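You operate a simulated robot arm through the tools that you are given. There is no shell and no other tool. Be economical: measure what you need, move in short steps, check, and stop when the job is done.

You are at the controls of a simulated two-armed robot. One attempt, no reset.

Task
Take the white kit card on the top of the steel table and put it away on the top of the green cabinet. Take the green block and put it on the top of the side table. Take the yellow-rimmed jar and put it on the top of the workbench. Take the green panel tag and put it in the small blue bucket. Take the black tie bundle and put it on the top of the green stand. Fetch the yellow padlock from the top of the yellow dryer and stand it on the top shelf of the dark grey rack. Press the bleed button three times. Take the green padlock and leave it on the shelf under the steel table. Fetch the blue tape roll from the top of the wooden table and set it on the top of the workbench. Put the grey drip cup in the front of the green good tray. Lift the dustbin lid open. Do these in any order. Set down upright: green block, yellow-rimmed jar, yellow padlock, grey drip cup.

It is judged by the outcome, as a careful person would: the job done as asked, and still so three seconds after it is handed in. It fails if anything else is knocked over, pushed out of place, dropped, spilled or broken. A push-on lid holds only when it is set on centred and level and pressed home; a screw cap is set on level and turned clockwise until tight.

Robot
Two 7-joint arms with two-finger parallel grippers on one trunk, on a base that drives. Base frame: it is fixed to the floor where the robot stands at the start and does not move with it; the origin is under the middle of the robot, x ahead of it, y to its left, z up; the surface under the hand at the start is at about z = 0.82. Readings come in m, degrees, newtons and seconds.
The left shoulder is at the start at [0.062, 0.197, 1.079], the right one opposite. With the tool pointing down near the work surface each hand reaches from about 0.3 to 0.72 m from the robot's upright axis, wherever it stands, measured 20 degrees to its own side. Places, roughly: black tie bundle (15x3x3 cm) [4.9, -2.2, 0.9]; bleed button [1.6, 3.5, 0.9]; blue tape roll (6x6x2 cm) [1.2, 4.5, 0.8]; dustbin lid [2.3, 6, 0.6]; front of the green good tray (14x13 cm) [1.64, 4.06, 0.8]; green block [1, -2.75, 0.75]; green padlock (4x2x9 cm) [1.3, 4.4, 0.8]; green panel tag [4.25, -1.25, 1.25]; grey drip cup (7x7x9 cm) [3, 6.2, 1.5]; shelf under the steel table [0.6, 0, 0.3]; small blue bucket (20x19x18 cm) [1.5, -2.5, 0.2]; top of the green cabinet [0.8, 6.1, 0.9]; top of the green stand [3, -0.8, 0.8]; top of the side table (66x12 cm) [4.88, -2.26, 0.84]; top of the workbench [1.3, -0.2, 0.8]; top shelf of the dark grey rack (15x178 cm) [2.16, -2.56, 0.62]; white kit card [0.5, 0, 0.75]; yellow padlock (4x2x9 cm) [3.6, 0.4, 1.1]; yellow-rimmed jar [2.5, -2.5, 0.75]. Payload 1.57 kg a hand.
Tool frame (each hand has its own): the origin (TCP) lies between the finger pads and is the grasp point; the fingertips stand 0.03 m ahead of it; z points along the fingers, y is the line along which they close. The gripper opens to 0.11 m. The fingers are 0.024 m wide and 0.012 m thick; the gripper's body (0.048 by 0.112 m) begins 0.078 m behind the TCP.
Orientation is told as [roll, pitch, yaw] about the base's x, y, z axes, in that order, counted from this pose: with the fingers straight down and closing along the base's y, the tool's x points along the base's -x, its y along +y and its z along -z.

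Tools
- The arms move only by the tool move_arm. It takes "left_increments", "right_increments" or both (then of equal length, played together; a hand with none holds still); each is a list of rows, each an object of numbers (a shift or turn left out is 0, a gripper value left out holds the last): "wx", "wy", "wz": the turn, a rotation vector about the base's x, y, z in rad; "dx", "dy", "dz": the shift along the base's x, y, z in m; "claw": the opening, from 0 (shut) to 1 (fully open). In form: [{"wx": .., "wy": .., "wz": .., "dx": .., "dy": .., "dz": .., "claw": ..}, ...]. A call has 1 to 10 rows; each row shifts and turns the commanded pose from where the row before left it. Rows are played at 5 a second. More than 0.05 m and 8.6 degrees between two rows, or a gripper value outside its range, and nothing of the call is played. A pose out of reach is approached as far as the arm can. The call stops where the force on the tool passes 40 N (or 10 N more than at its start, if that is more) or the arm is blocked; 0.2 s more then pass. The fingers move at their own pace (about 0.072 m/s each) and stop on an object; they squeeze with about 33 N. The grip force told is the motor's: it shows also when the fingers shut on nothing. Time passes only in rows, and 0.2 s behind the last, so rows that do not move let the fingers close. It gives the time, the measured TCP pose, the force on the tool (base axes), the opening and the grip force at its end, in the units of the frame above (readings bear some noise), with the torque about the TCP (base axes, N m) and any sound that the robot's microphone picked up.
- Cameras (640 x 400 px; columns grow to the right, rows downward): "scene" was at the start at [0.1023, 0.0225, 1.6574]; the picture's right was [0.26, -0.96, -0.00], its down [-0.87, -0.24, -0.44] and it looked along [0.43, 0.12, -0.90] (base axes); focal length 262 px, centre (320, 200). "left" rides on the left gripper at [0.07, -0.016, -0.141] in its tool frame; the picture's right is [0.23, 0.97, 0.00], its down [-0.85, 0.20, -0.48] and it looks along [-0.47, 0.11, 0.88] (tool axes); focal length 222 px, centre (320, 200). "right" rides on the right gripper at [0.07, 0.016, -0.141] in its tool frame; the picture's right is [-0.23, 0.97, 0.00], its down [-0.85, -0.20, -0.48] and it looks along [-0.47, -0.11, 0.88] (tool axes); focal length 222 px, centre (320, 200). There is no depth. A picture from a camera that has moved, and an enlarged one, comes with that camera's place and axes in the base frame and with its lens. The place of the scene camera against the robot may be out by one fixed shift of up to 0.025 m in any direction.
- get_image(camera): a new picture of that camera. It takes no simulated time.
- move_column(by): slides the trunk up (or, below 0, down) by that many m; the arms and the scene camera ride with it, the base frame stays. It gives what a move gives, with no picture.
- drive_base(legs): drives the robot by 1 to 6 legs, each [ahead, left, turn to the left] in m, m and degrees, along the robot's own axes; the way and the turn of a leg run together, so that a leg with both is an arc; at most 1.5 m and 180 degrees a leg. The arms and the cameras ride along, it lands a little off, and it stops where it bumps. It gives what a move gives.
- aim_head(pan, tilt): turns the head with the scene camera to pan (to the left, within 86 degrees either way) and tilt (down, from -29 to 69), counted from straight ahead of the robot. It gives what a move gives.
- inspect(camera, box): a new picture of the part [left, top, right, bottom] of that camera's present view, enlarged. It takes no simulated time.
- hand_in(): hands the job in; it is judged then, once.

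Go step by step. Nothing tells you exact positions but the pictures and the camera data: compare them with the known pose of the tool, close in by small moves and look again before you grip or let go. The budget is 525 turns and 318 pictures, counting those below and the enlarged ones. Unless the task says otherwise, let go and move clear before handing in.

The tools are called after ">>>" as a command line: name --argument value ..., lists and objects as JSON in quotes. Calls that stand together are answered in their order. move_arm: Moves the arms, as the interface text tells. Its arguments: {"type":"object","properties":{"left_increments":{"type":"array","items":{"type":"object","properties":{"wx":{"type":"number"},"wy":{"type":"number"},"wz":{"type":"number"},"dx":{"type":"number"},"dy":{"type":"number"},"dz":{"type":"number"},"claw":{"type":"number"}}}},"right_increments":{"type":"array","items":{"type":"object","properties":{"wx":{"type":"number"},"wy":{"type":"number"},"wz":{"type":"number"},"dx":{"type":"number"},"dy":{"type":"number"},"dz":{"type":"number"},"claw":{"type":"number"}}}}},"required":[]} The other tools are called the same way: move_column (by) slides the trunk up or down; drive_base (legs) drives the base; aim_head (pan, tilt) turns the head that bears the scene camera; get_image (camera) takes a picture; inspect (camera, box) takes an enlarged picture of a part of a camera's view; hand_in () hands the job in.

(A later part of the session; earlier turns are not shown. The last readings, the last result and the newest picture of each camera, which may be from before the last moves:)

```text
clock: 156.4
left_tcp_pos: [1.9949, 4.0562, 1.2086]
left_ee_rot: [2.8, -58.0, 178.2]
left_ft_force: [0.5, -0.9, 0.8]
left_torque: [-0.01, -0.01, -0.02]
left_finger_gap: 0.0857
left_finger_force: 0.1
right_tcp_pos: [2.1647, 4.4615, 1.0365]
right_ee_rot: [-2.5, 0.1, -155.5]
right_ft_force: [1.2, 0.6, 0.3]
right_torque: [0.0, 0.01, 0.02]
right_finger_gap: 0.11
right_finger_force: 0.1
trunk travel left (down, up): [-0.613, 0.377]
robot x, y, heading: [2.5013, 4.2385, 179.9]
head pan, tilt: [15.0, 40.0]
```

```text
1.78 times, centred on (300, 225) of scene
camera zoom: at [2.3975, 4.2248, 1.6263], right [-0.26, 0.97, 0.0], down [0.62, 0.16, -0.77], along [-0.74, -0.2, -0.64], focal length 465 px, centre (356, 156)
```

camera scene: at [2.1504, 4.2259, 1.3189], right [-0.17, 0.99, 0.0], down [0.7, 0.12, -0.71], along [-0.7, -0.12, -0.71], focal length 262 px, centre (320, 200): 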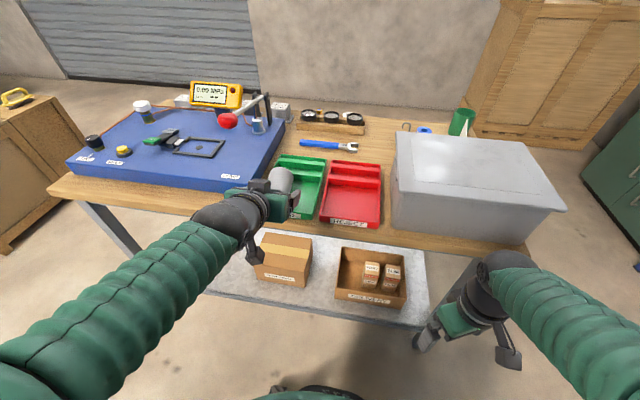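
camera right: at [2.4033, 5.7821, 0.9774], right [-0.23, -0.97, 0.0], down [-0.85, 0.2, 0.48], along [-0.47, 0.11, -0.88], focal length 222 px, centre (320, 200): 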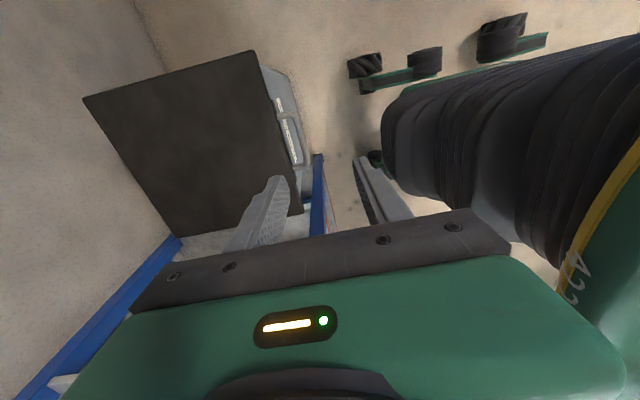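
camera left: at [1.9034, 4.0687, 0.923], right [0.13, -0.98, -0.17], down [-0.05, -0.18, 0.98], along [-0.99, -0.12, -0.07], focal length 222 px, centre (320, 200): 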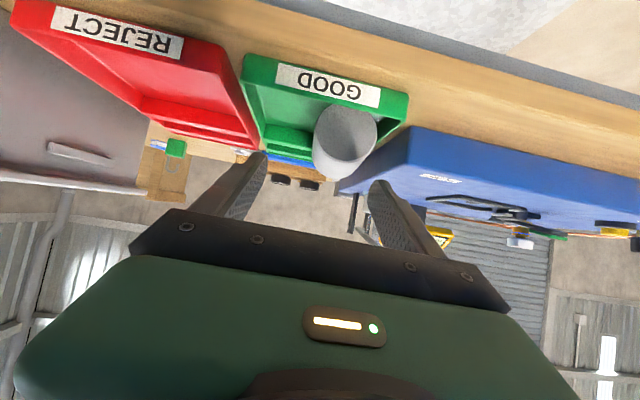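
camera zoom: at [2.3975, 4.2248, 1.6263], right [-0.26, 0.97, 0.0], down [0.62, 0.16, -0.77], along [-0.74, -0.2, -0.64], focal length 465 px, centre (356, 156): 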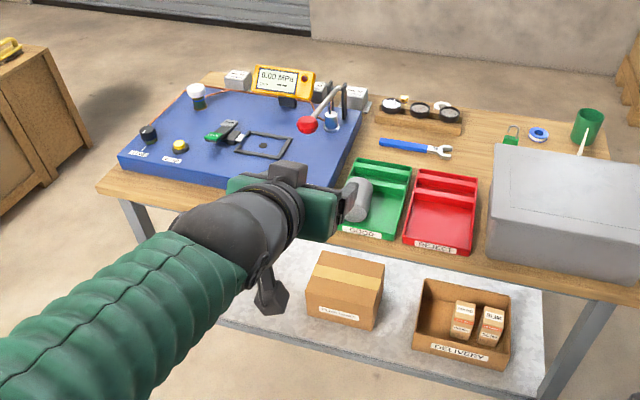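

>>> inspect --camera "scene" --box '[290, 190, 370, 260]'

>>> get_image --camera "left"

```text
5.71 times, centred on (330, 225) of scene
camera zoom: at [2.3975, 4.2248, 1.6263], right [-0.26, 0.97, 0.0], down [0.62, 0.16, -0.77], along [-0.74, -0.2, -0.64], focal length 1495 px, centre (263, 57)
```

zoom: 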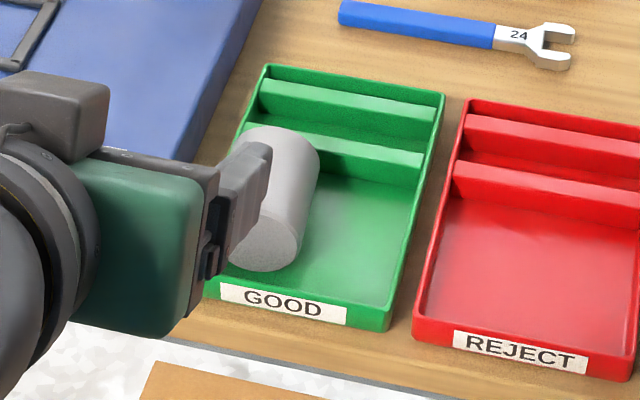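

```text
234 pictures are left
camera left: at [2.1522, 4.0746, 1.2239], right [0.13, -0.98, -0.17], down [-0.05, -0.17, 0.98], along [-0.99, -0.12, -0.07], focal length 222 px, centre (320, 200)
```

left: 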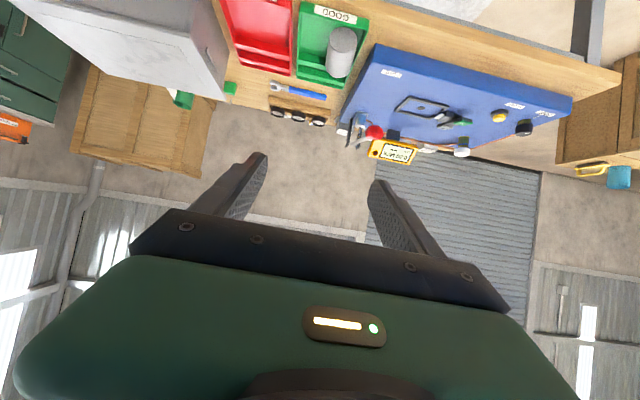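

The cup has toppled backward inside the tray (base toward me, rim on the back step). I'll re-grasp it from above and rotate it upright. First bring the left hand back to fingers-down and look.

>>> move_arm --left_increments '[{"wy": -0.13, "claw": 1}, {"wy": -0.13}, {"wy": -0.13}, {"wy": -0.13}, {"wy": -0.13}, {"wy": -0.13}, {"wy": -0.13}, {"wy": -0.11}]'

>>> get_image --camera "scene"

```text
clock: 158.2
left_tcp_pos: [1.9951, 4.0571, 1.2085]
left_ee_rot: [1.2, 0.7, 179.1]
left_ft_force: [-0.6, 0.0, 0.9]
left_torque: [0.0, -0.03, 0.01]
left_finger_gap: 0.1101
left_finger_force: 0.1
right_tcp_pos: [2.1625, 4.462, 1.0354]
right_ee_rot: [-2.5, 0.2, -155.4]
right_ft_force: [-0.1, -1.1, -1.0]
right_torque: [-0.02, 0.0, 0.02]
right_finger_gap: 0.1099
right_finger_force: 0.1
trunk travel left (down, up): [-0.613, 0.377]
robot x, y, heading: [2.5027, 4.2418, 180.0]
head pan, tilt: [15.0, 40.0]
```

```text
233 pictures are left
camera scene: at [2.3944, 4.2247, 1.6261], right [-0.26, 0.97, 0.0], down [0.62, 0.17, -0.76], along [-0.74, -0.2, -0.65], focal length 262 px, centre (320, 200)
```

scene: 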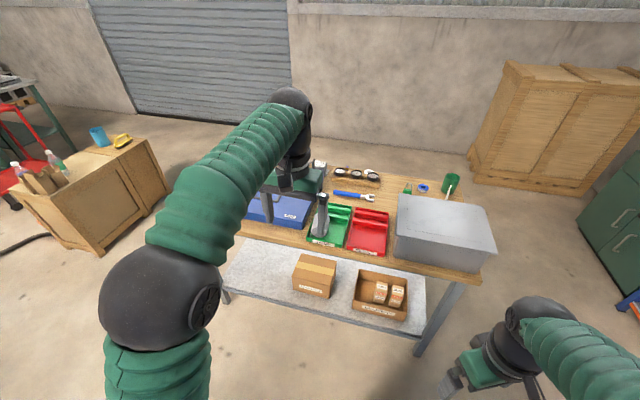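

>>> drive_base --legs '[[0.32, 0.02, 0]]'

>>> move_arm --left_increments '[{"dz": -0.05}, {"dz": -0.05}, {"dz": -0.05}]'

>>> get_image --camera "left"

>>> get_image --camera "scene"

```text
clock: 160.3
left_tcp_pos: [1.675, 4.0325, 1.2082]
left_ee_rot: [1.3, 0.4, 179.5]
left_ft_force: [-0.4, -0.3, 0.1]
left_torque: [0.05, 0.04, 0.02]
left_finger_gap: 0.1101
left_finger_force: 0.1
right_tcp_pos: [1.8393, 4.438, 1.0356]
right_ee_rot: [-2.6, 0.1, -155.0]
right_ft_force: [-0.1, -0.8, -0.2]
right_torque: [0.0, -0.01, -0.01]
right_finger_gap: 0.1098
right_finger_force: 0.0
trunk travel left (down, up): [-0.613, 0.377]
robot x, y, heading: [2.1817, 4.2158, -179.7]
head pan, tilt: [15.0, 40.0]
```

```text
clock: 161.1
left_tcp_pos: [1.6772, 4.0335, 1.0609]
left_ee_rot: [1.2, 0.5, 179.5]
left_ft_force: [-1.3, -0.6, -0.1]
left_torque: [-0.01, -0.02, 0.02]
left_finger_gap: 0.11
left_finger_force: 0.2
right_tcp_pos: [1.8379, 4.4384, 1.0364]
right_ee_rot: [-2.5, 0.1, -155.1]
right_ft_force: [-0.3, 0.4, 0.4]
right_torque: [-0.02, 0.0, -0.03]
right_finger_gap: 0.1099
right_finger_force: 0.1
trunk travel left (down, up): [-0.613, 0.377]
robot x, y, heading: [2.1793, 4.2208, -179.7]
head pan, tilt: [15.0, 40.0]
```

```text
232 pictures are left
camera left: at [1.7455, 4.0527, 1.202], right [0.22, -0.98, 0.02], down [-0.86, -0.18, 0.47], along [-0.46, -0.12, -0.88], focal length 222 px, centre (320, 200)
```

left: 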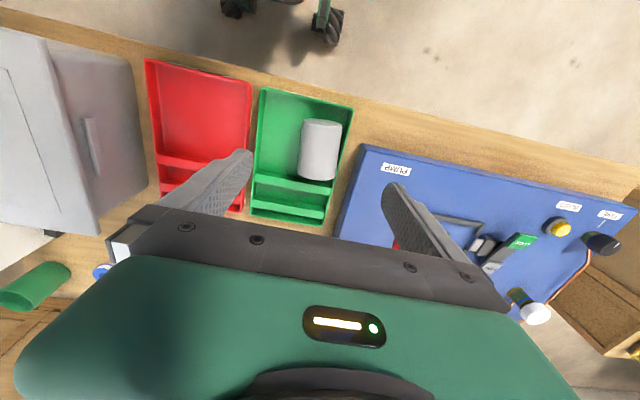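

```text
231 pictures are left
camera scene: at [2.0715, 4.203, 1.6261], right [-0.26, 0.96, 0.0], down [0.62, 0.17, -0.76], along [-0.74, -0.2, -0.65], focal length 262 px, centre (320, 200)
```

scene: 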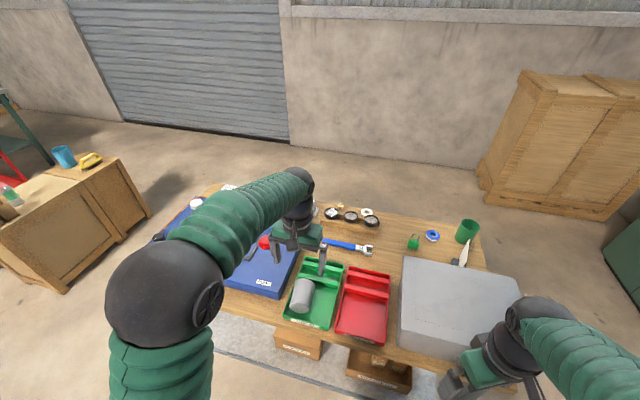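

The cup lies at about (1.645, 4.022) close to the tray's −y wall and the blue board, so there's no room for fingers on that side. I'll first grip it by its ends (fingers closing along x) and shift it toward the tray's middle.

>>> move_arm --left_increments '[{"wz": -0.149, "dx": -0.003, "dy": -0.001}, {"wz": -0.149, "dx": -0.003, "dy": -0.001}, {"wz": -0.149, "dx": -0.003, "dy": -0.001}, {"wz": -0.149, "dx": -0.003, "dy": -0.001}, {"wz": -0.149, "dx": -0.003, "dy": -0.001}, {"wz": -0.149, "dx": -0.003, "dy": -0.001}, {"wz": -0.149, "dx": -0.003, "dy": -0.001}, {"wz": -0.149, "dx": -0.003, "dy": -0.001}, {"wz": -0.149, "dx": -0.003, "dy": -0.001}, {"wz": -0.149, "dx": -0.003, "dy": -0.001}]'

>>> move_arm --left_increments '[{"wz": -0.08, "dz": -0.05}, {"dz": -0.05}]'

>>> get_image --camera "left"

>>> inspect --camera "scene" --box '[230, 190, 400, 340]'

```text
clock: 163.3
left_tcp_pos: [1.6436, 4.0231, 1.0587]
left_ee_rot: [1.2, 0.4, 94.0]
left_ft_force: [0.6, 0.4, -0.3]
left_torque: [0.01, 0.0, 0.02]
left_finger_gap: 0.1101
left_finger_force: 0.1
right_tcp_pos: [1.8402, 4.4383, 1.035]
right_ee_rot: [-2.4, 0.0, -155.0]
right_ft_force: [0.3, 0.0, 0.5]
right_torque: [-0.03, -0.02, 0.0]
right_finger_gap: 0.11
right_finger_force: 0.2
trunk travel left (down, up): [-0.613, 0.377]
robot x, y, heading: [2.1803, 4.2207, -179.8]
head pan, tilt: [15.0, 40.0]
```

```text
clock: 163.9
left_tcp_pos: [1.6436, 4.0233, 0.9587]
left_ee_rot: [1.3, 0.4, 89.4]
left_ft_force: [-0.2, 0.4, 0.1]
left_torque: [-0.01, -0.02, -0.02]
left_finger_gap: 0.1102
left_finger_force: 0.0
right_tcp_pos: [1.8391, 4.4377, 1.036]
right_ee_rot: [-2.5, 0.0, -155.1]
right_ft_force: [-1.2, 0.6, -0.1]
right_torque: [-0.01, -0.02, -0.02]
right_finger_gap: 0.11
right_finger_force: 0.1
trunk travel left (down, up): [-0.613, 0.377]
robot x, y, heading: [2.1776, 4.2209, -179.6]
head pan, tilt: [15.0, 40.0]
```

```text
230 pictures are left
camera left: at [1.6627, 3.9538, 1.0988], right [-0.98, -0.22, 0.02], down [-0.18, 0.86, 0.48], along [-0.12, 0.46, -0.88], focal length 222 px, centre (320, 200)
```

left: 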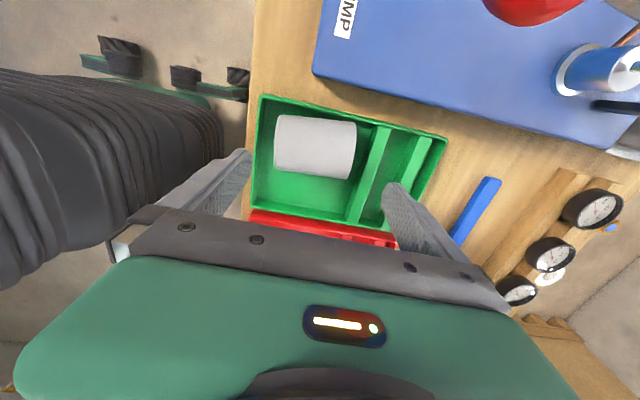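

```text
2.67 times, centred on (315, 265) of scene
camera zoom: at [2.0712, 4.2022, 1.6261], right [-0.26, 0.96, 0.0], down [0.62, 0.17, -0.76], along [-0.74, -0.2, -0.65], focal length 698 px, centre (333, 27)
```

zoom: 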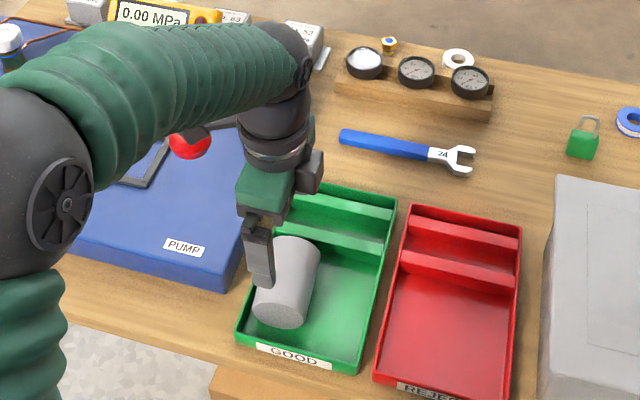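

The cup spans x 1.60–1.694 at y≈4.023. I'll align, go down to just above the tray rim and grip its ends.

>>> move_arm --left_increments '[{"wz": 0.13, "dx": 0.004, "dz": -0.03}, {"dz": -0.035}, {"dz": -0.022}, {"claw": 0.0}, {}, {}]'

>>> get_image --camera "left"

```text
clock: 165.3
left_tcp_pos: [1.6491, 4.0232, 0.8711]
left_ee_rot: [1.1, 0.3, 97.0]
left_ft_force: [1.4, -0.6, 1.2]
left_torque: [-0.04, -0.01, 0.0]
left_finger_gap: 0.0848
left_finger_force: 32.8
right_tcp_pos: [1.8398, 4.4386, 1.036]
right_ee_rot: [-2.5, 0.0, -155.0]
right_ft_force: [-0.9, -0.9, -0.4]
right_torque: [0.0, 0.0, 0.02]
right_finger_gap: 0.1099
right_finger_force: 0.1
trunk travel left (down, up): [-0.613, 0.377]
robot x, y, heading: [2.1797, 4.2214, -179.9]
head pan, tilt: [15.0, 40.0]
```

```text
228 pictures are left
camera left: at [1.6763, 3.957, 1.0121], right [-0.94, -0.34, 0.02], down [-0.29, 0.83, 0.48], along [-0.18, 0.44, -0.88], focal length 222 px, centre (320, 200)
```

left: 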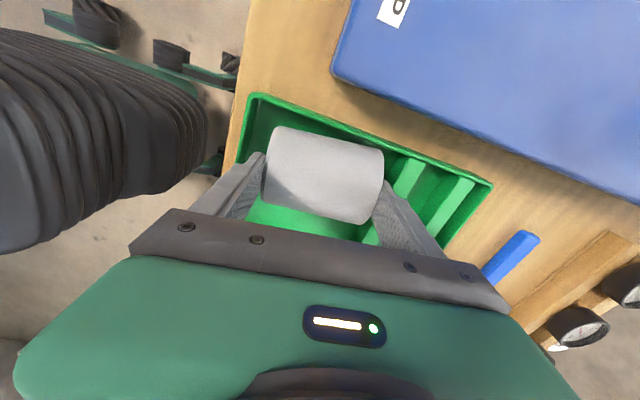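

Gripped by the ends. I'll lift slightly, shift it 4 cm toward +y, square it, and set it down.

>>> move_arm --left_increments '[{"dz": 0.015}, {"dy": 0.02, "wz": -0.1}, {"dy": 0.018}, {"dz": -0.013}, {"claw": 0.9}, {"claw": 1}, {"dz": 0.04}, {"dz": 0.05}]'

>>> get_image --camera "left"

```text
clock: 167.1
left_tcp_pos: [1.6493, 4.0598, 0.9663]
left_ee_rot: [1.3, 0.5, 91.3]
left_ft_force: [0.6, 0.1, 1.1]
left_torque: [0.01, -0.04, -0.01]
left_finger_gap: 0.1098
left_finger_force: 0.1
right_tcp_pos: [1.8399, 4.4387, 1.0363]
right_ee_rot: [-2.6, -0.1, -155.1]
right_ft_force: [0.7, 1.3, 0.0]
right_torque: [0.0, 0.0, 0.02]
right_finger_gap: 0.11
right_finger_force: 0.1
trunk travel left (down, up): [-0.613, 0.377]
robot x, y, heading: [2.1804, 4.2231, -179.5]
head pan, tilt: [15.0, 40.0]
```

```text
227 pictures are left
camera left: at [1.6707, 3.9905, 1.1077], right [-0.97, -0.25, 0.02], down [-0.21, 0.85, 0.48], along [-0.14, 0.46, -0.88], focal length 222 px, centre (320, 200)
```

left: 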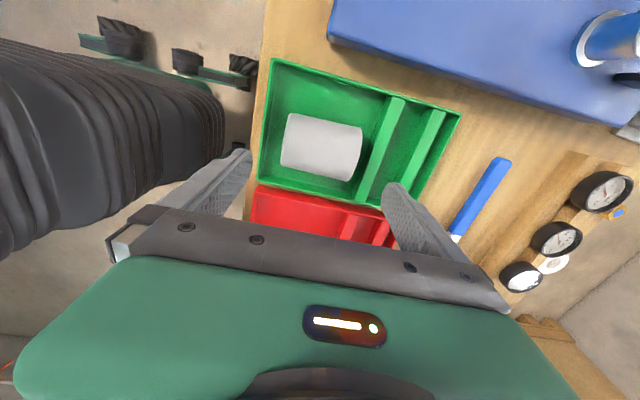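

The cup is now centred with room on both sides. I'll turn the hand so the fingers close along y, tilt the fingers back 20°, and come over its middle.

>>> move_arm --left_increments '[{"wz": 0.149, "dz": 0.02}, {"wz": 0.149}, {"wz": 0.149}, {"wz": 0.149}, {"wz": 0.149}, {"wz": 0.149}, {"wz": 0.149}, {"wz": 0.149}, {"wz": 0.149}, {"wz": 0.149}]'

>>> move_arm --left_increments '[{"wz": 0.14}, {"wz": 0.04, "wy": -0.11}, {"wy": -0.12}, {"wy": -0.12, "claw": 0.77}]'

>>> get_image --camera "left"

>>> inspect --camera "scene" --box '[230, 190, 400, 340]'

```text
clock: 169.3
left_tcp_pos: [1.6485, 4.0597, 0.9839]
left_ee_rot: [1.3, 0.6, 176.7]
left_ft_force: [-0.2, 0.8, 0.2]
left_torque: [0.04, 0.0, 0.0]
left_finger_gap: 0.1099
left_finger_force: 0.1
right_tcp_pos: [1.8394, 4.4391, 1.0356]
right_ee_rot: [-2.6, 0.0, -155.1]
right_ft_force: [-0.3, 0.2, 0.9]
right_torque: [0.02, -0.02, 0.0]
right_finger_gap: 0.1099
right_finger_force: 0.1
trunk travel left (down, up): [-0.613, 0.377]
robot x, y, heading: [2.179, 4.2225, -179.6]
head pan, tilt: [15.0, 40.0]
```

```text
clock: 170.3
left_tcp_pos: [1.6472, 4.061, 0.9817]
left_ee_rot: [3.6, 20.6, -172.7]
left_ft_force: [-0.2, -0.4, -0.5]
left_torque: [-0.02, 0.02, -0.04]
left_finger_gap: 0.085
left_finger_force: 0.1
right_tcp_pos: [1.8392, 4.4388, 1.036]
right_ee_rot: [-2.6, 0.1, -155.0]
right_ft_force: [0.5, -0.5, -0.3]
right_torque: [-0.02, -0.03, 0.03]
right_finger_gap: 0.1101
right_finger_force: 0.1
trunk travel left (down, up): [-0.613, 0.377]
robot x, y, heading: [2.1781, 4.221, -179.7]
head pan, tilt: [15.0, 40.0]
```

```text
226 pictures are left
camera left: at [1.6609, 4.0869, 1.1381], right [0.31, -0.94, 0.14], down [-0.94, -0.29, 0.16], along [-0.11, -0.18, -0.98], focal length 222 px, centre (320, 200)
```

left: 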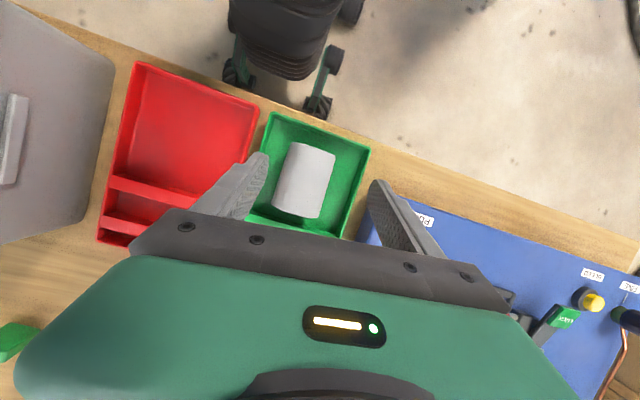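

```text
2.67 times, centred on (315, 265) of scene
camera zoom: at [2.0715, 4.203, 1.6261], right [-0.26, 0.96, 0.0], down [0.62, 0.17, -0.76], along [-0.74, -0.2, -0.65], focal length 698 px, centre (333, 27)
```

zoom: 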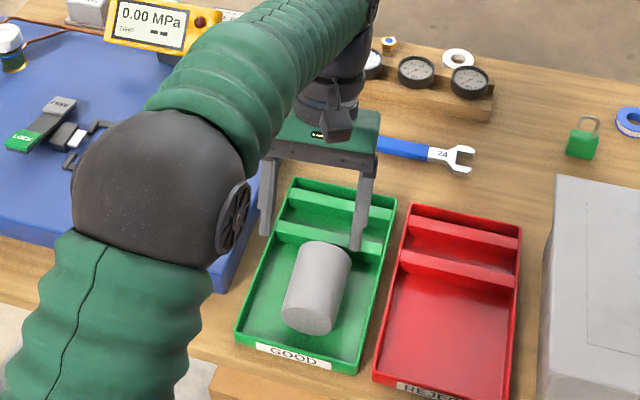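

Aligned above the cup's middle. Going down and gripping.

>>> move_arm --left_increments '[{"dz": -0.04}, {"dz": -0.04}, {"dz": -0.04}, {"claw": 0.0}, {}, {}]'

>>> inspect --camera "scene" --box '[230, 190, 400, 340]'

```text
clock: 171.7
left_tcp_pos: [1.6453, 4.0617, 0.8617]
left_ee_rot: [3.7, 20.4, -172.5]
left_ft_force: [-0.7, -0.6, 0.0]
left_torque: [0.03, -0.01, 0.01]
left_finger_gap: 0.0655
left_finger_force: 32.6
right_tcp_pos: [1.8394, 4.4378, 1.0348]
right_ee_rot: [-2.5, 0.0, -155.0]
right_ft_force: [-0.1, -0.6, -0.6]
right_torque: [-0.01, 0.03, 0.01]
right_finger_gap: 0.1099
right_finger_force: 0.1
trunk travel left (down, up): [-0.613, 0.377]
robot x, y, heading: [2.1813, 4.2167, -179.8]
head pan, tilt: [15.0, 40.0]
```

```text
2.67 times, centred on (315, 265) of scene
camera zoom: at [2.073, 4.2034, 1.6262], right [-0.26, 0.96, 0.0], down [0.62, 0.17, -0.76], along [-0.74, -0.2, -0.64], focal length 698 px, centre (333, 27)
```

zoom: 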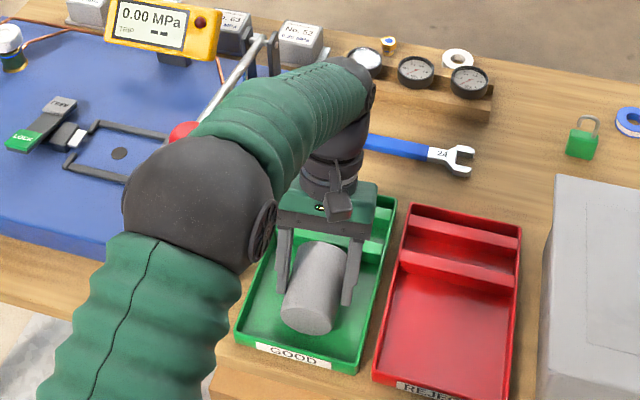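

Gripped across the barrel. I'll lift it well clear, then rotate it upright.

>>> move_arm --left_increments '[{"dz": 0.04}, {"dz": 0.045}, {"dz": 0.045}, {"dz": 0.045}, {"dz": 0.045}, {"dz": 0.045}]'

>>> move_arm --left_increments '[{"wx": -0.018, "wy": 0.147}, {"wx": -0.018, "wy": 0.147}, {"wx": -0.018, "wy": 0.147}, {"wx": -0.018, "wy": 0.147}, {"wx": -0.018, "wy": 0.147}, {"wx": -0.018, "wy": 0.147}, {"wx": -0.018, "wy": 0.147}, {"wx": -0.018, "wy": 0.147}, {"wx": -0.018, "wy": 0.147}, {"wx": -0.018, "wy": 0.147}]'

>>> get_image --camera "scene"

>>> get_image --camera "left"

```text
clock: 173.1
left_tcp_pos: [1.643, 4.0631, 1.129]
left_ee_rot: [3.6, 20.4, -172.6]
left_ft_force: [0.3, -0.2, -0.5]
left_torque: [0.01, 0.02, 0.02]
left_finger_gap: 0.0653
left_finger_force: 32.5
right_tcp_pos: [1.8397, 4.4385, 1.0361]
right_ee_rot: [-2.6, 0.0, -155.0]
right_ft_force: [0.0, -0.4, 0.3]
right_torque: [0.02, 0.03, -0.01]
right_finger_gap: 0.1098
right_finger_force: 0.0
trunk travel left (down, up): [-0.613, 0.377]
robot x, y, heading: [2.1844, 4.2173, -179.9]
head pan, tilt: [15.0, 40.0]
```

```text
clock: 175.3
left_tcp_pos: [1.6486, 4.0616, 1.1283]
left_ee_rot: [2.8, -64.3, -172.2]
left_ft_force: [-0.1, 0.2, -0.7]
left_torque: [0.0, -0.04, -0.01]
left_finger_gap: 0.0653
left_finger_force: 33.3
right_tcp_pos: [1.8388, 4.4386, 1.0358]
right_ee_rot: [-2.5, 0.0, -155.0]
right_ft_force: [-0.1, 0.2, 0.6]
right_torque: [0.02, -0.04, 0.01]
right_finger_gap: 0.1099
right_finger_force: 0.0
trunk travel left (down, up): [-0.613, 0.377]
robot x, y, heading: [2.1806, 4.2185, -179.7]
head pan, tilt: [15.0, 40.0]
```

```text
223 pictures are left
camera scene: at [2.0741, 4.2033, 1.6263], right [-0.26, 0.96, 0.0], down [0.62, 0.17, -0.77], along [-0.74, -0.2, -0.64], focal length 262 px, centre (320, 200)
```

scene: 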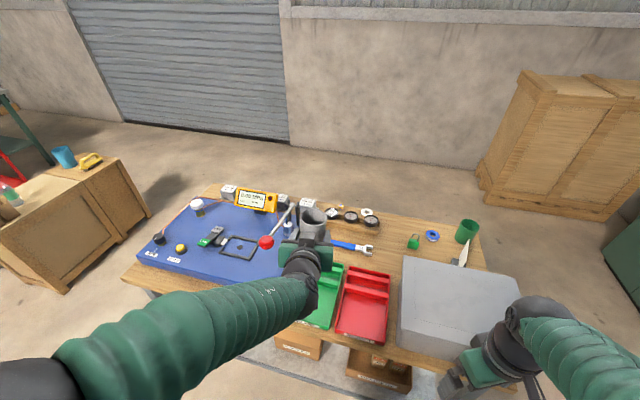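

```text
222 pictures are left
camera left: at [1.8011, 4.1045, 1.1262], right [0.27, -0.94, -0.18], down [0.09, -0.17, 0.98], along [-0.96, -0.28, 0.04], focal length 222 px, centre (320, 200)
```

left: 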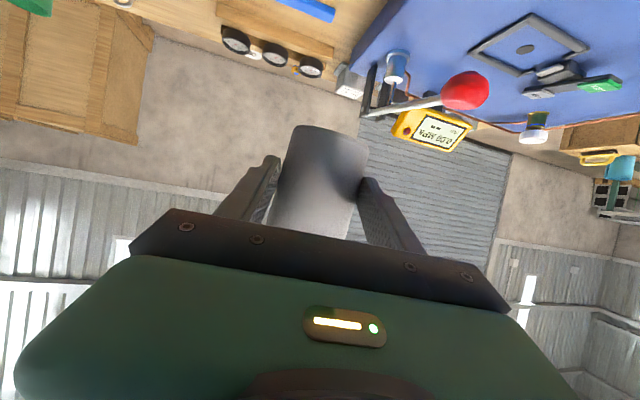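

The cup is nearly upright; comparing with the earlier level view, it leans about 4° toward +y. I'll correct that and check.

>>> move_arm --left_increments '[{"wx": 0.03, "wy": 0.02, "dy": -0.005}, {"wx": 0.03, "wy": 0.02, "dy": -0.004}, {}]'

>>> get_image --camera "left"

>>> inspect --camera "scene" --box '[240, 170, 400, 320]'

```text
clock: 176.1
left_tcp_pos: [1.6475, 4.0516, 1.1281]
left_ee_rot: [-6.4, -66.0, -163.9]
left_ft_force: [-0.8, -0.1, 0.1]
left_torque: [0.04, -0.01, -0.01]
left_finger_gap: 0.0653
left_finger_force: 32.7
right_tcp_pos: [1.8409, 4.4388, 1.035]
right_ee_rot: [-2.6, 0.0, -155.1]
right_ft_force: [-0.2, 0.5, 0.1]
right_torque: [0.01, 0.02, -0.02]
right_finger_gap: 0.1102
right_finger_force: 0.1
trunk travel left (down, up): [-0.613, 0.377]
robot x, y, heading: [2.1776, 4.2231, -179.6]
head pan, tilt: [15.0, 40.0]
```

```text
221 pictures are left
camera left: at [1.7998, 4.0951, 1.1226], right [0.26, -0.93, -0.25], down [0.13, -0.22, 0.97], along [-0.96, -0.29, 0.07], focal length 222 px, centre (320, 200)
```

left: 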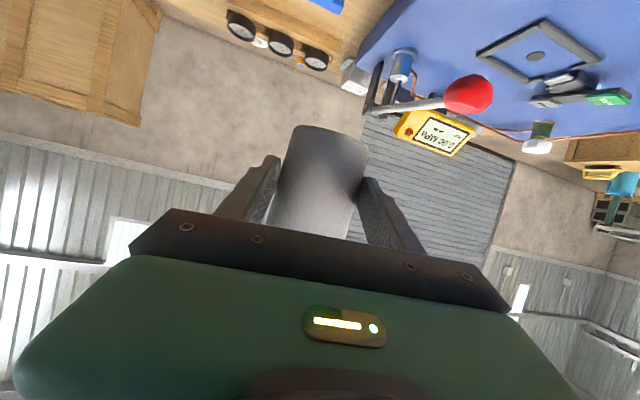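

```text
2.67 times, centred on (320, 245) of scene
camera zoom: at [2.0744, 4.2033, 1.6263], right [-0.26, 0.96, 0.0], down [0.62, 0.17, -0.77], along [-0.74, -0.2, -0.64], focal length 698 px, centre (320, 80)
```

zoom: 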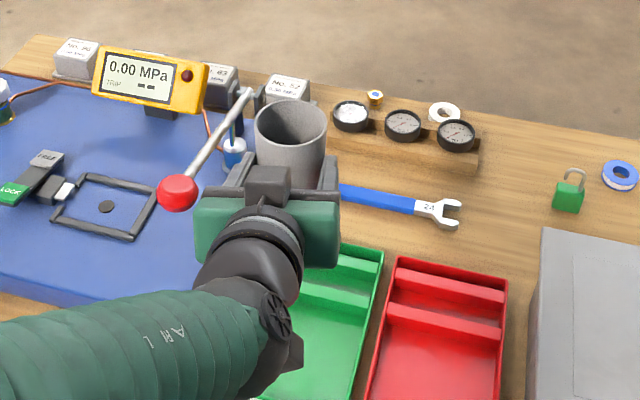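

The cup now reads level in both views. I'll lower it with the trunk.

>>> move_column --by -0.22

>>> get_image --camera "left"

>>> get_image --camera "scene"

```text
clock: 178.4
left_tcp_pos: [1.6473, 4.0515, 0.9094]
left_ee_rot: [-6.4, -66.0, -163.9]
left_ft_force: [-0.2, 0.0, 0.7]
left_torque: [-0.01, 0.0, 0.0]
left_finger_gap: 0.065
left_finger_force: 33.4
right_tcp_pos: [1.8399, 4.4384, 0.8148]
right_ee_rot: [-2.5, 0.0, -155.1]
right_ft_force: [0.4, 0.4, -0.2]
right_torque: [-0.03, -0.01, -0.01]
right_finger_gap: 0.11
right_finger_force: 0.1
trunk travel left (down, up): [-0.393, 0.597]
robot x, y, heading: [2.1786, 4.2165, -179.9]
head pan, tilt: [15.0, 40.0]
```

```text
219 pictures are left
camera left: at [1.8001, 4.0951, 0.9027], right [0.26, -0.93, -0.25], down [0.13, -0.22, 0.97], along [-0.96, -0.29, 0.07], focal length 222 px, centre (320, 200)
```

left: 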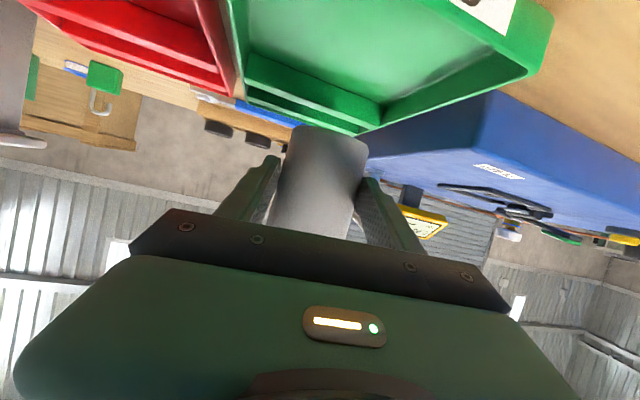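

```text
218 pictures are left
camera scene: at [2.0748, 4.2032, 1.4063], right [-0.26, 0.96, 0.0], down [0.62, 0.17, -0.77], along [-0.74, -0.2, -0.64], focal length 262 px, centre (320, 200)
```

scene: 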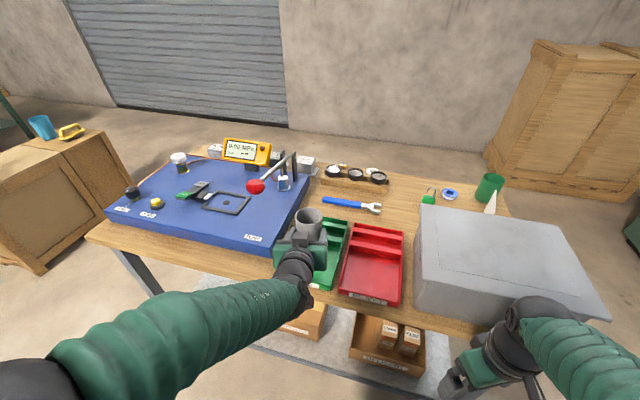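

>>> move_column --by -0.04

>>> move_column --by -0.01

>>> get_image --camera "left"

```text
clock: 179.3
left_tcp_pos: [1.6469, 4.052, 0.8689]
left_ee_rot: [-6.3, -66.1, -163.9]
left_ft_force: [0.0, 0.1, -0.2]
left_torque: [0.02, -0.02, -0.05]
left_finger_gap: 0.065
left_finger_force: 33.4
right_tcp_pos: [1.8406, 4.4374, 0.7754]
right_ee_rot: [-2.5, 0.0, -154.9]
right_ft_force: [0.7, 0.1, -0.1]
right_torque: [-0.02, -0.02, -0.01]
right_finger_gap: 0.1102
right_finger_force: 0.0
trunk travel left (down, up): [-0.353, 0.637]
robot x, y, heading: [2.1756, 4.2186, -179.8]
head pan, tilt: [15.0, 40.0]
```

```text
clock: 179.9
left_tcp_pos: [1.6491, 4.051, 0.8584]
left_ee_rot: [-6.4, -66.0, -163.9]
left_ft_force: [-0.1, -0.3, -0.7]
left_torque: [-0.03, -0.02, -0.01]
left_finger_gap: 0.0649
left_finger_force: 33.0
right_tcp_pos: [1.8399, 4.4383, 0.7647]
right_ee_rot: [-2.5, 0.0, -154.9]
right_ft_force: [-0.6, -0.1, -0.7]
right_torque: [-0.01, -0.02, 0.01]
right_finger_gap: 0.1097
right_finger_force: 0.0
trunk travel left (down, up): [-0.343, 0.647]
robot x, y, heading: [2.1799, 4.2211, -179.9]
head pan, tilt: [15.0, 40.0]
```

```text
217 pictures are left
camera left: at [1.8002, 4.0951, 0.8527], right [0.26, -0.93, -0.25], down [0.13, -0.22, 0.97], along [-0.96, -0.29, 0.07], focal length 222 px, centre (320, 200)
```

left: 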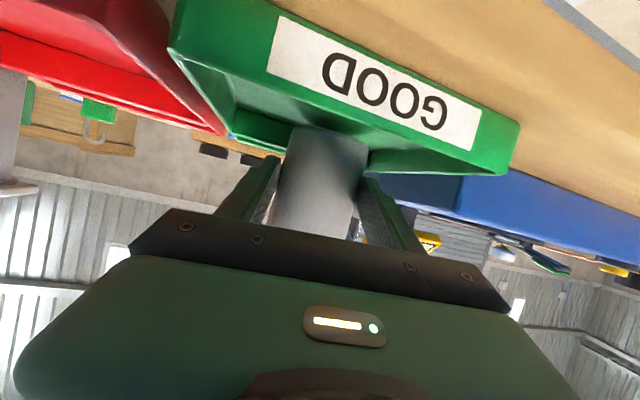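

>>> move_column --by -0.005

>>> move_column --by -0.004

>>> move_column --by -0.004

```text
clock: 180.4
left_tcp_pos: [1.6477, 4.0504, 0.8541]
left_ee_rot: [-6.5, -66.0, -163.8]
left_ft_force: [-0.6, -0.4, -0.8]
left_torque: [0.05, 0.03, -0.01]
left_finger_gap: 0.0649
left_finger_force: 32.5
right_tcp_pos: [1.8411, 4.4381, 0.7609]
right_ee_rot: [-2.5, 0.0, -155.0]
right_ft_force: [-0.7, -0.6, 0.2]
right_torque: [-0.01, 0.01, 0.02]
right_finger_gap: 0.1102
right_finger_force: 0.1
trunk travel left (down, up): [-0.338, 0.652]
robot x, y, heading: [2.1793, 4.2208, -179.7]
head pan, tilt: [15.0, 40.0]
```

```text
clock: 180.9
left_tcp_pos: [1.6489, 4.0507, 0.8499]
left_ee_rot: [-6.5, -66.0, -163.9]
left_ft_force: [-0.8, -1.0, 1.6]
left_torque: [0.01, 0.12, 0.01]
left_finger_gap: 0.065
left_finger_force: 33.3
right_tcp_pos: [1.8395, 4.4374, 0.7567]
right_ee_rot: [-2.5, 0.1, -155.0]
right_ft_force: [0.4, 0.8, 0.1]
right_torque: [-0.01, 0.0, -0.03]
right_finger_gap: 0.1101
right_finger_force: 0.1
trunk travel left (down, up): [-0.334, 0.656]
robot x, y, heading: [2.1771, 4.219, -179.5]
head pan, tilt: [15.0, 40.0]
```

```text
clock: 181.5
left_tcp_pos: [1.6486, 4.0502, 0.8493]
left_ee_rot: [-6.5, -66.4, -163.7]
left_ft_force: [-1.1, -2.2, 15.0]
left_torque: [-0.34, 0.85, 0.1]
left_finger_gap: 0.0646
left_finger_force: 32.9
right_tcp_pos: [1.8411, 4.4398, 0.7546]
right_ee_rot: [-2.7, -0.1, -154.9]
right_ft_force: [0.5, -0.1, 0.1]
right_torque: [-0.02, 0.0, 0.01]
right_finger_gap: 0.11
right_finger_force: 0.1
trunk travel left (down, up): [-0.33, 0.66]
robot x, y, heading: [2.1772, 4.2198, -180.0]
head pan, tilt: [15.0, 40.0]
```

Contact started off-centre: the far edge touches first, so the cup leans slightly away from me. I'll lift a touch, tilt it back ~2.5° and retest.

>>> move_column --by 0.012

>>> move_arm --left_increments '[{"wy": 0.04, "wx": -0.012}, {}]'

>>> move_column --by -0.01

>>> move_column --by -0.004

```text
clock: 182.1
left_tcp_pos: [1.6474, 4.0522, 0.8572]
left_ee_rot: [-6.3, -65.8, -164.1]
left_ft_force: [0.4, 0.5, 0.4]
left_torque: [0.0, 0.03, 0.0]
left_finger_gap: 0.0648
left_finger_force: 33.0
right_tcp_pos: [1.8395, 4.4389, 0.7638]
right_ee_rot: [-2.5, -0.1, -155.0]
right_ft_force: [0.2, 0.0, -0.1]
right_torque: [0.0, -0.01, 0.0]
right_finger_gap: 0.1102
right_finger_force: 0.0
trunk travel left (down, up): [-0.342, 0.648]
robot x, y, heading: [2.1801, 4.2181, -179.5]
head pan, tilt: [15.0, 40.0]
```

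```text
clock: 182.7
left_tcp_pos: [1.6475, 4.0521, 0.8574]
left_ee_rot: [-6.3, -68.2, -164.0]
left_ft_force: [0.2, -0.7, -0.4]
left_torque: [-0.02, 0.03, 0.01]
left_finger_gap: 0.0647
left_finger_force: 32.6
right_tcp_pos: [1.8394, 4.4389, 0.7646]
right_ee_rot: [-2.5, 0.0, -155.0]
right_ft_force: [0.0, -0.2, 0.0]
right_torque: [0.03, 0.03, 0.01]
right_finger_gap: 0.11
right_finger_force: 0.1
trunk travel left (down, up): [-0.342, 0.648]
robot x, y, heading: [2.1789, 4.2221, -179.7]
head pan, tilt: [15.0, 40.0]
```

```text
clock: 183.2
left_tcp_pos: [1.6463, 4.052, 0.848]
left_ee_rot: [-6.3, -68.4, -163.9]
left_ft_force: [0.3, 0.3, -1.2]
left_torque: [0.02, -0.03, -0.01]
left_finger_gap: 0.0646
left_finger_force: 33.6
right_tcp_pos: [1.8402, 4.4393, 0.7539]
right_ee_rot: [-2.6, 0.1, -155.0]
right_ft_force: [-0.8, 0.2, 1.0]
right_torque: [0.02, 0.01, 0.02]
right_finger_gap: 0.11
right_finger_force: 0.1
trunk travel left (down, up): [-0.332, 0.658]
robot x, y, heading: [2.1793, 4.2209, -179.3]
head pan, tilt: [15.0, 40.0]
```

```text
clock: 183.8
left_tcp_pos: [1.6483, 4.0514, 0.8469]
left_ee_rot: [-6.4, -68.7, -163.8]
left_ft_force: [-2.4, -0.9, 14.2]
left_torque: [-0.29, 0.19, -0.02]
left_finger_gap: 0.0647
left_finger_force: 33.0
right_tcp_pos: [1.8414, 4.4398, 0.7518]
right_ee_rot: [-2.6, 0.0, -155.0]
right_ft_force: [0.1, -0.3, 0.2]
right_torque: [0.01, 0.01, 0.0]
right_finger_gap: 0.11
right_finger_force: 0.0
trunk travel left (down, up): [-0.328, 0.662]
robot x, y, heading: [2.1811, 4.219, -179.7]
head pan, tilt: [15.0, 40.0]
```

Much better centred in x; a little more correction sideways, then release fully open.

>>> move_arm --left_increments '[{"wx": -0.02}, {}]'

>>> move_arm --left_increments '[{"claw": 0.75}, {"claw": 0.95}, {"claw": 1.0}, {}]'

>>> get_image --camera "left"

>>> inspect --camera "scene" --box '[240, 170, 400, 320]'

```text
clock: 184.4
left_tcp_pos: [1.649, 4.0522, 0.8457]
left_ee_rot: [-3.4, -68.9, -166.8]
left_ft_force: [-5.8, -0.8, 17.9]
left_torque: [0.0, 0.28, 0.03]
left_finger_gap: 0.0642
left_finger_force: 33.0
right_tcp_pos: [1.8403, 4.4379, 0.7507]
right_ee_rot: [-2.4, -0.1, -155.0]
right_ft_force: [0.4, 0.1, -0.3]
right_torque: [0.02, -0.03, -0.01]
right_finger_gap: 0.1098
right_finger_force: 0.0
trunk travel left (down, up): [-0.328, 0.662]
robot x, y, heading: [2.1772, 4.2181, -179.7]
head pan, tilt: [15.0, 40.0]
```

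```text
clock: 185.4
left_tcp_pos: [1.6491, 4.0533, 0.8433]
left_ee_rot: [-3.1, -68.5, -167.0]
left_ft_force: [1.3, 4.7, -3.3]
left_torque: [0.25, -0.07, 0.02]
left_finger_gap: 0.1067
left_finger_force: 0.1
right_tcp_pos: [1.8395, 4.4398, 0.7508]
right_ee_rot: [-2.5, 0.1, -155.0]
right_ft_force: [1.0, -0.6, -0.1]
right_torque: [-0.04, -0.04, 0.02]
right_finger_gap: 0.11
right_finger_force: 0.0
trunk travel left (down, up): [-0.328, 0.662]
robot x, y, heading: [2.1797, 4.2172, -179.6]
head pan, tilt: [15.0, 40.0]
```

```text
216 pictures are left
camera left: at [1.8002, 4.0961, 0.8303], right [0.25, -0.94, -0.23], down [0.17, -0.19, 0.97], along [-0.95, -0.28, 0.11], focal length 222 px, centre (320, 200)
```

left: 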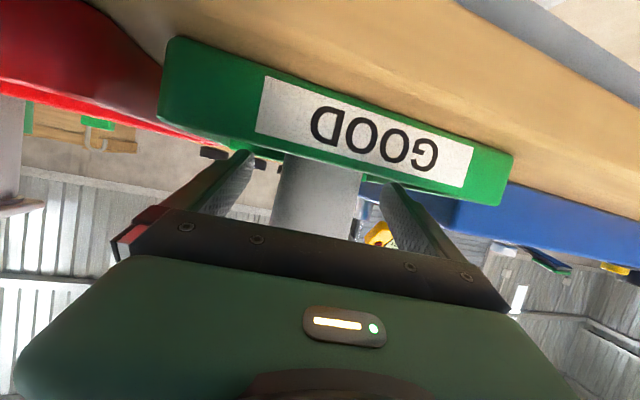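

```text
2.67 times, centred on (320, 245) of scene
camera zoom: at [2.0746, 4.2043, 1.3412], right [-0.26, 0.96, 0.0], down [0.62, 0.17, -0.77], along [-0.74, -0.2, -0.64], focal length 698 px, centre (320, 80)
```

zoom: 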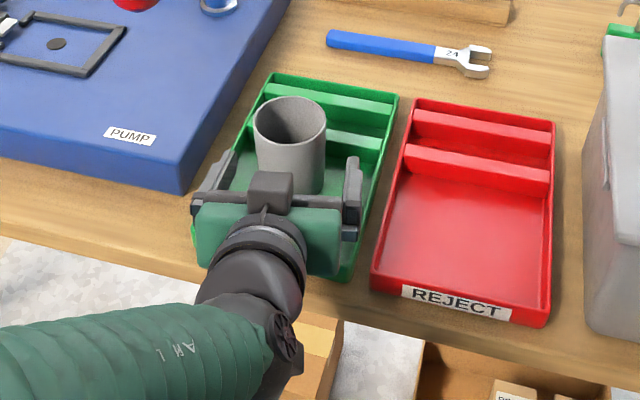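

The cup is standing upright with the fingers open around it. I'll close them a hair off the tray walls, then withdraw in small arm steps along the finger axis.

>>> move_arm --left_increments '[{"claw": 0.88}, {}, {"dx": 0.011, "dy": 0.002, "dz": 0.004}, {"dx": 0.011, "dy": 0.002, "dz": 0.004}, {"dx": 0.011, "dy": 0.002, "dz": 0.004}]'

>>> inspect --camera "scene" --box '[240, 170, 400, 320]'

```text
clock: 186.6
left_tcp_pos: [1.6833, 4.058, 0.8571]
left_ee_rot: [-3.3, -68.7, -166.8]
left_ft_force: [-0.2, -0.3, -0.7]
left_torque: [0.02, 0.0, 0.0]
left_finger_gap: 0.0968
left_finger_force: 0.0
right_tcp_pos: [1.8404, 4.4384, 0.7505]
right_ee_rot: [-2.6, 0.0, -155.1]
right_ft_force: [-0.2, 0.1, -0.3]
right_torque: [0.01, 0.0, 0.0]
right_finger_gap: 0.1098
right_finger_force: 0.0
trunk travel left (down, up): [-0.328, 0.662]
robot x, y, heading: [2.1801, 4.2171, -179.7]
head pan, tilt: [15.0, 40.0]
```

```text
2.67 times, centred on (320, 245) of scene
camera zoom: at [2.0756, 4.2031, 1.3414], right [-0.26, 0.96, 0.0], down [0.62, 0.17, -0.77], along [-0.74, -0.2, -0.64], focal length 698 px, centre (320, 80)
```

zoom: 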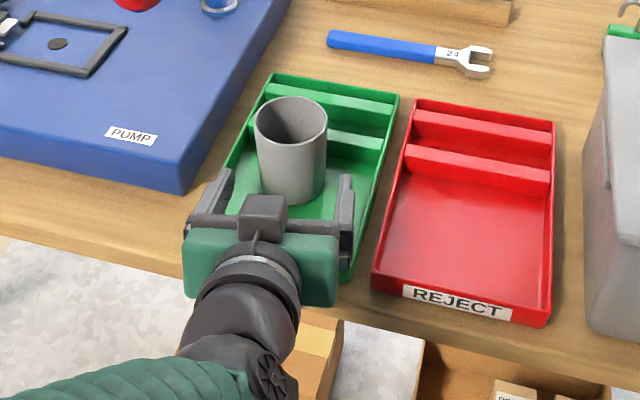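

The cup stays upright. I'll continue the small withdrawal.

>>> move_arm --left_increments '[{"dx": 0.012, "dy": 0.002, "dz": 0.005}, {"dx": 0.012, "dy": 0.002, "dz": 0.005}, {"dx": 0.012, "dy": 0.002, "dz": 0.005}, {"dx": 0.012, "dy": 0.002, "dz": 0.006}]'

>>> inspect --camera "scene" --box '[240, 170, 400, 320]'

```text
clock: 187.6
left_tcp_pos: [1.7124, 4.0701, 0.8825]
left_ee_rot: [-3.1, -68.5, -166.9]
left_ft_force: [0.2, -0.3, 0.2]
left_torque: [0.0, -0.02, -0.03]
left_finger_gap: 0.0971
left_finger_force: 0.1
left hand out of reach, approached as far as the arm can: row 2, 3, 4
right_tcp_pos: [1.8409, 4.4391, 0.7503]
right_ee_rot: [-2.4, 0.1, -155.0]
right_ft_force: [0.4, -0.1, 0.5]
right_torque: [0.0, -0.02, 0.03]
right_finger_gap: 0.1101
right_finger_force: 0.0
trunk travel left (down, up): [-0.328, 0.662]
robot x, y, heading: [2.1814, 4.2201, -179.5]
head pan, tilt: [15.0, 40.0]
```

```text
2.67 times, centred on (320, 245) of scene
camera zoom: at [2.075, 4.2032, 1.3413], right [-0.26, 0.96, 0.0], down [0.62, 0.17, -0.77], along [-0.74, -0.2, -0.64], focal length 698 px, centre (320, 80)
```

zoom: 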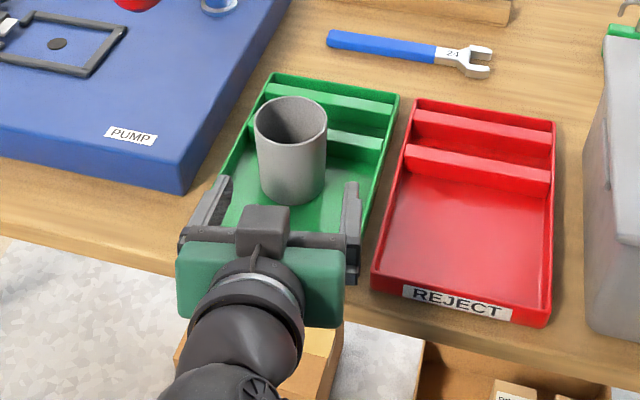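

The fingers are now past the cup. Backing the base away and looking at the board's button labels.

>>> drive_base --legs '[[-0.3, -0.04, 0]]'

>>> move_column --by 0.33

>>> aim_head --pan 30 --tilt 40

>>> get_image --camera "scene"

```text
clock: 189.6
left_tcp_pos: [2.009, 4.1083, 0.8818]
left_ee_rot: [-3.2, -68.6, -166.4]
left_ft_force: [0.5, 0.2, 0.3]
left_torque: [0.02, 0.01, 0.03]
left_finger_gap: 0.0968
left_finger_force: 0.0
right_tcp_pos: [2.1352, 4.4783, 0.7511]
right_ee_rot: [-2.6, 0.0, -154.7]
right_ft_force: [-0.7, -0.2, -0.3]
right_torque: [-0.01, -0.01, 0.02]
right_finger_gap: 0.1099
right_finger_force: 0.0
trunk travel left (down, up): [-0.328, 0.662]
robot x, y, heading: [2.4747, 4.2593, -179.4]
head pan, tilt: [15.0, 40.0]
```

```text
clock: 192.9
left_tcp_pos: [2.0084, 4.1093, 1.2129]
left_ee_rot: [-3.2, -68.5, -166.6]
left_ft_force: [-0.4, 0.6, 0.7]
left_torque: [-0.02, 0.02, 0.0]
left_finger_gap: 0.0968
left_finger_force: 0.1
right_tcp_pos: [2.1332, 4.4787, 1.0817]
right_ee_rot: [-2.5, 0.0, -154.5]
right_ft_force: [0.1, 0.7, 1.0]
right_torque: [0.03, -0.02, 0.0]
right_finger_gap: 0.1098
right_finger_force: 0.1
trunk travel left (down, up): [-0.658, 0.332]
robot x, y, heading: [2.4723, 4.2659, -179.4]
head pan, tilt: [15.0, 40.0]
```

```text
clock: 193.6
left_tcp_pos: [2.0089, 4.1088, 1.2123]
left_ee_rot: [-3.2, -68.7, -166.5]
left_ft_force: [0.0, 1.2, 0.9]
left_torque: [0.0, -0.03, 0.0]
left_finger_gap: 0.0966
left_finger_force: 0.0
right_tcp_pos: [2.1327, 4.4792, 1.0809]
right_ee_rot: [-2.5, -0.1, -154.6]
right_ft_force: [0.1, 0.3, -0.4]
right_torque: [-0.05, 0.0, 0.01]
right_finger_gap: 0.1098
right_finger_force: 0.0
trunk travel left (down, up): [-0.658, 0.332]
robot x, y, heading: [2.475, 4.2621, -179.3]
head pan, tilt: [30.0, 40.0]
```

```text
212 pictures are left
camera scene: at [2.3785, 4.2248, 1.6713], right [-0.51, 0.86, 0.0], down [0.55, 0.33, -0.77], along [-0.66, -0.39, -0.64], focal length 262 px, centre (320, 200)
```

scene: 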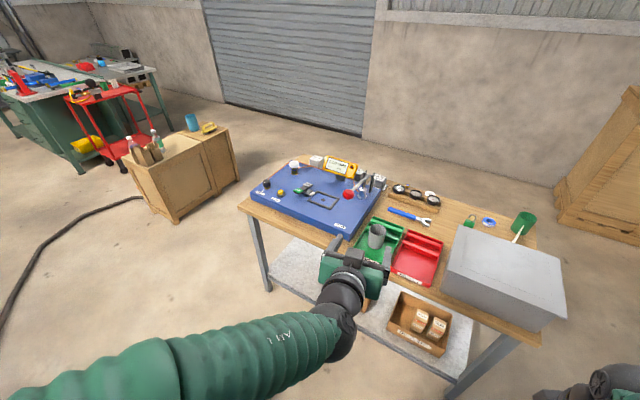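

>>> inspect --camera "scene" --box '[245, 150, 365, 235]'

>>> inspect --camera "scene" --box '[340, 200, 460, 290]'

```text
4.71 times, centred on (305, 192) of scene
camera zoom: at [2.3785, 4.2248, 1.6713], right [-0.51, 0.86, 0.0], down [0.55, 0.33, -0.77], along [-0.66, -0.39, -0.64], focal length 1231 px, centre (391, 235)
```

zoom: 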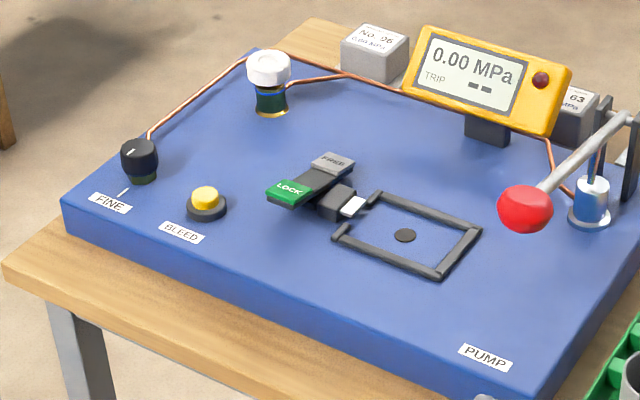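

```text
4.44 times, centred on (400, 245) of scene
camera zoom: at [2.3785, 4.2248, 1.6713], right [-0.51, 0.86, 0.0], down [0.55, 0.33, -0.77], along [-0.66, -0.39, -0.64], focal length 1163 px, centre (-36, 0)
```

zoom: 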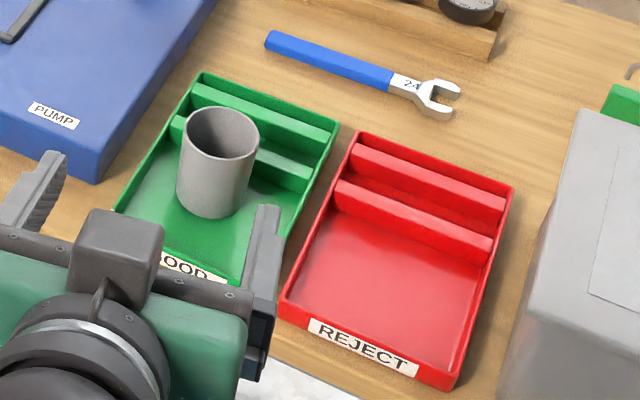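

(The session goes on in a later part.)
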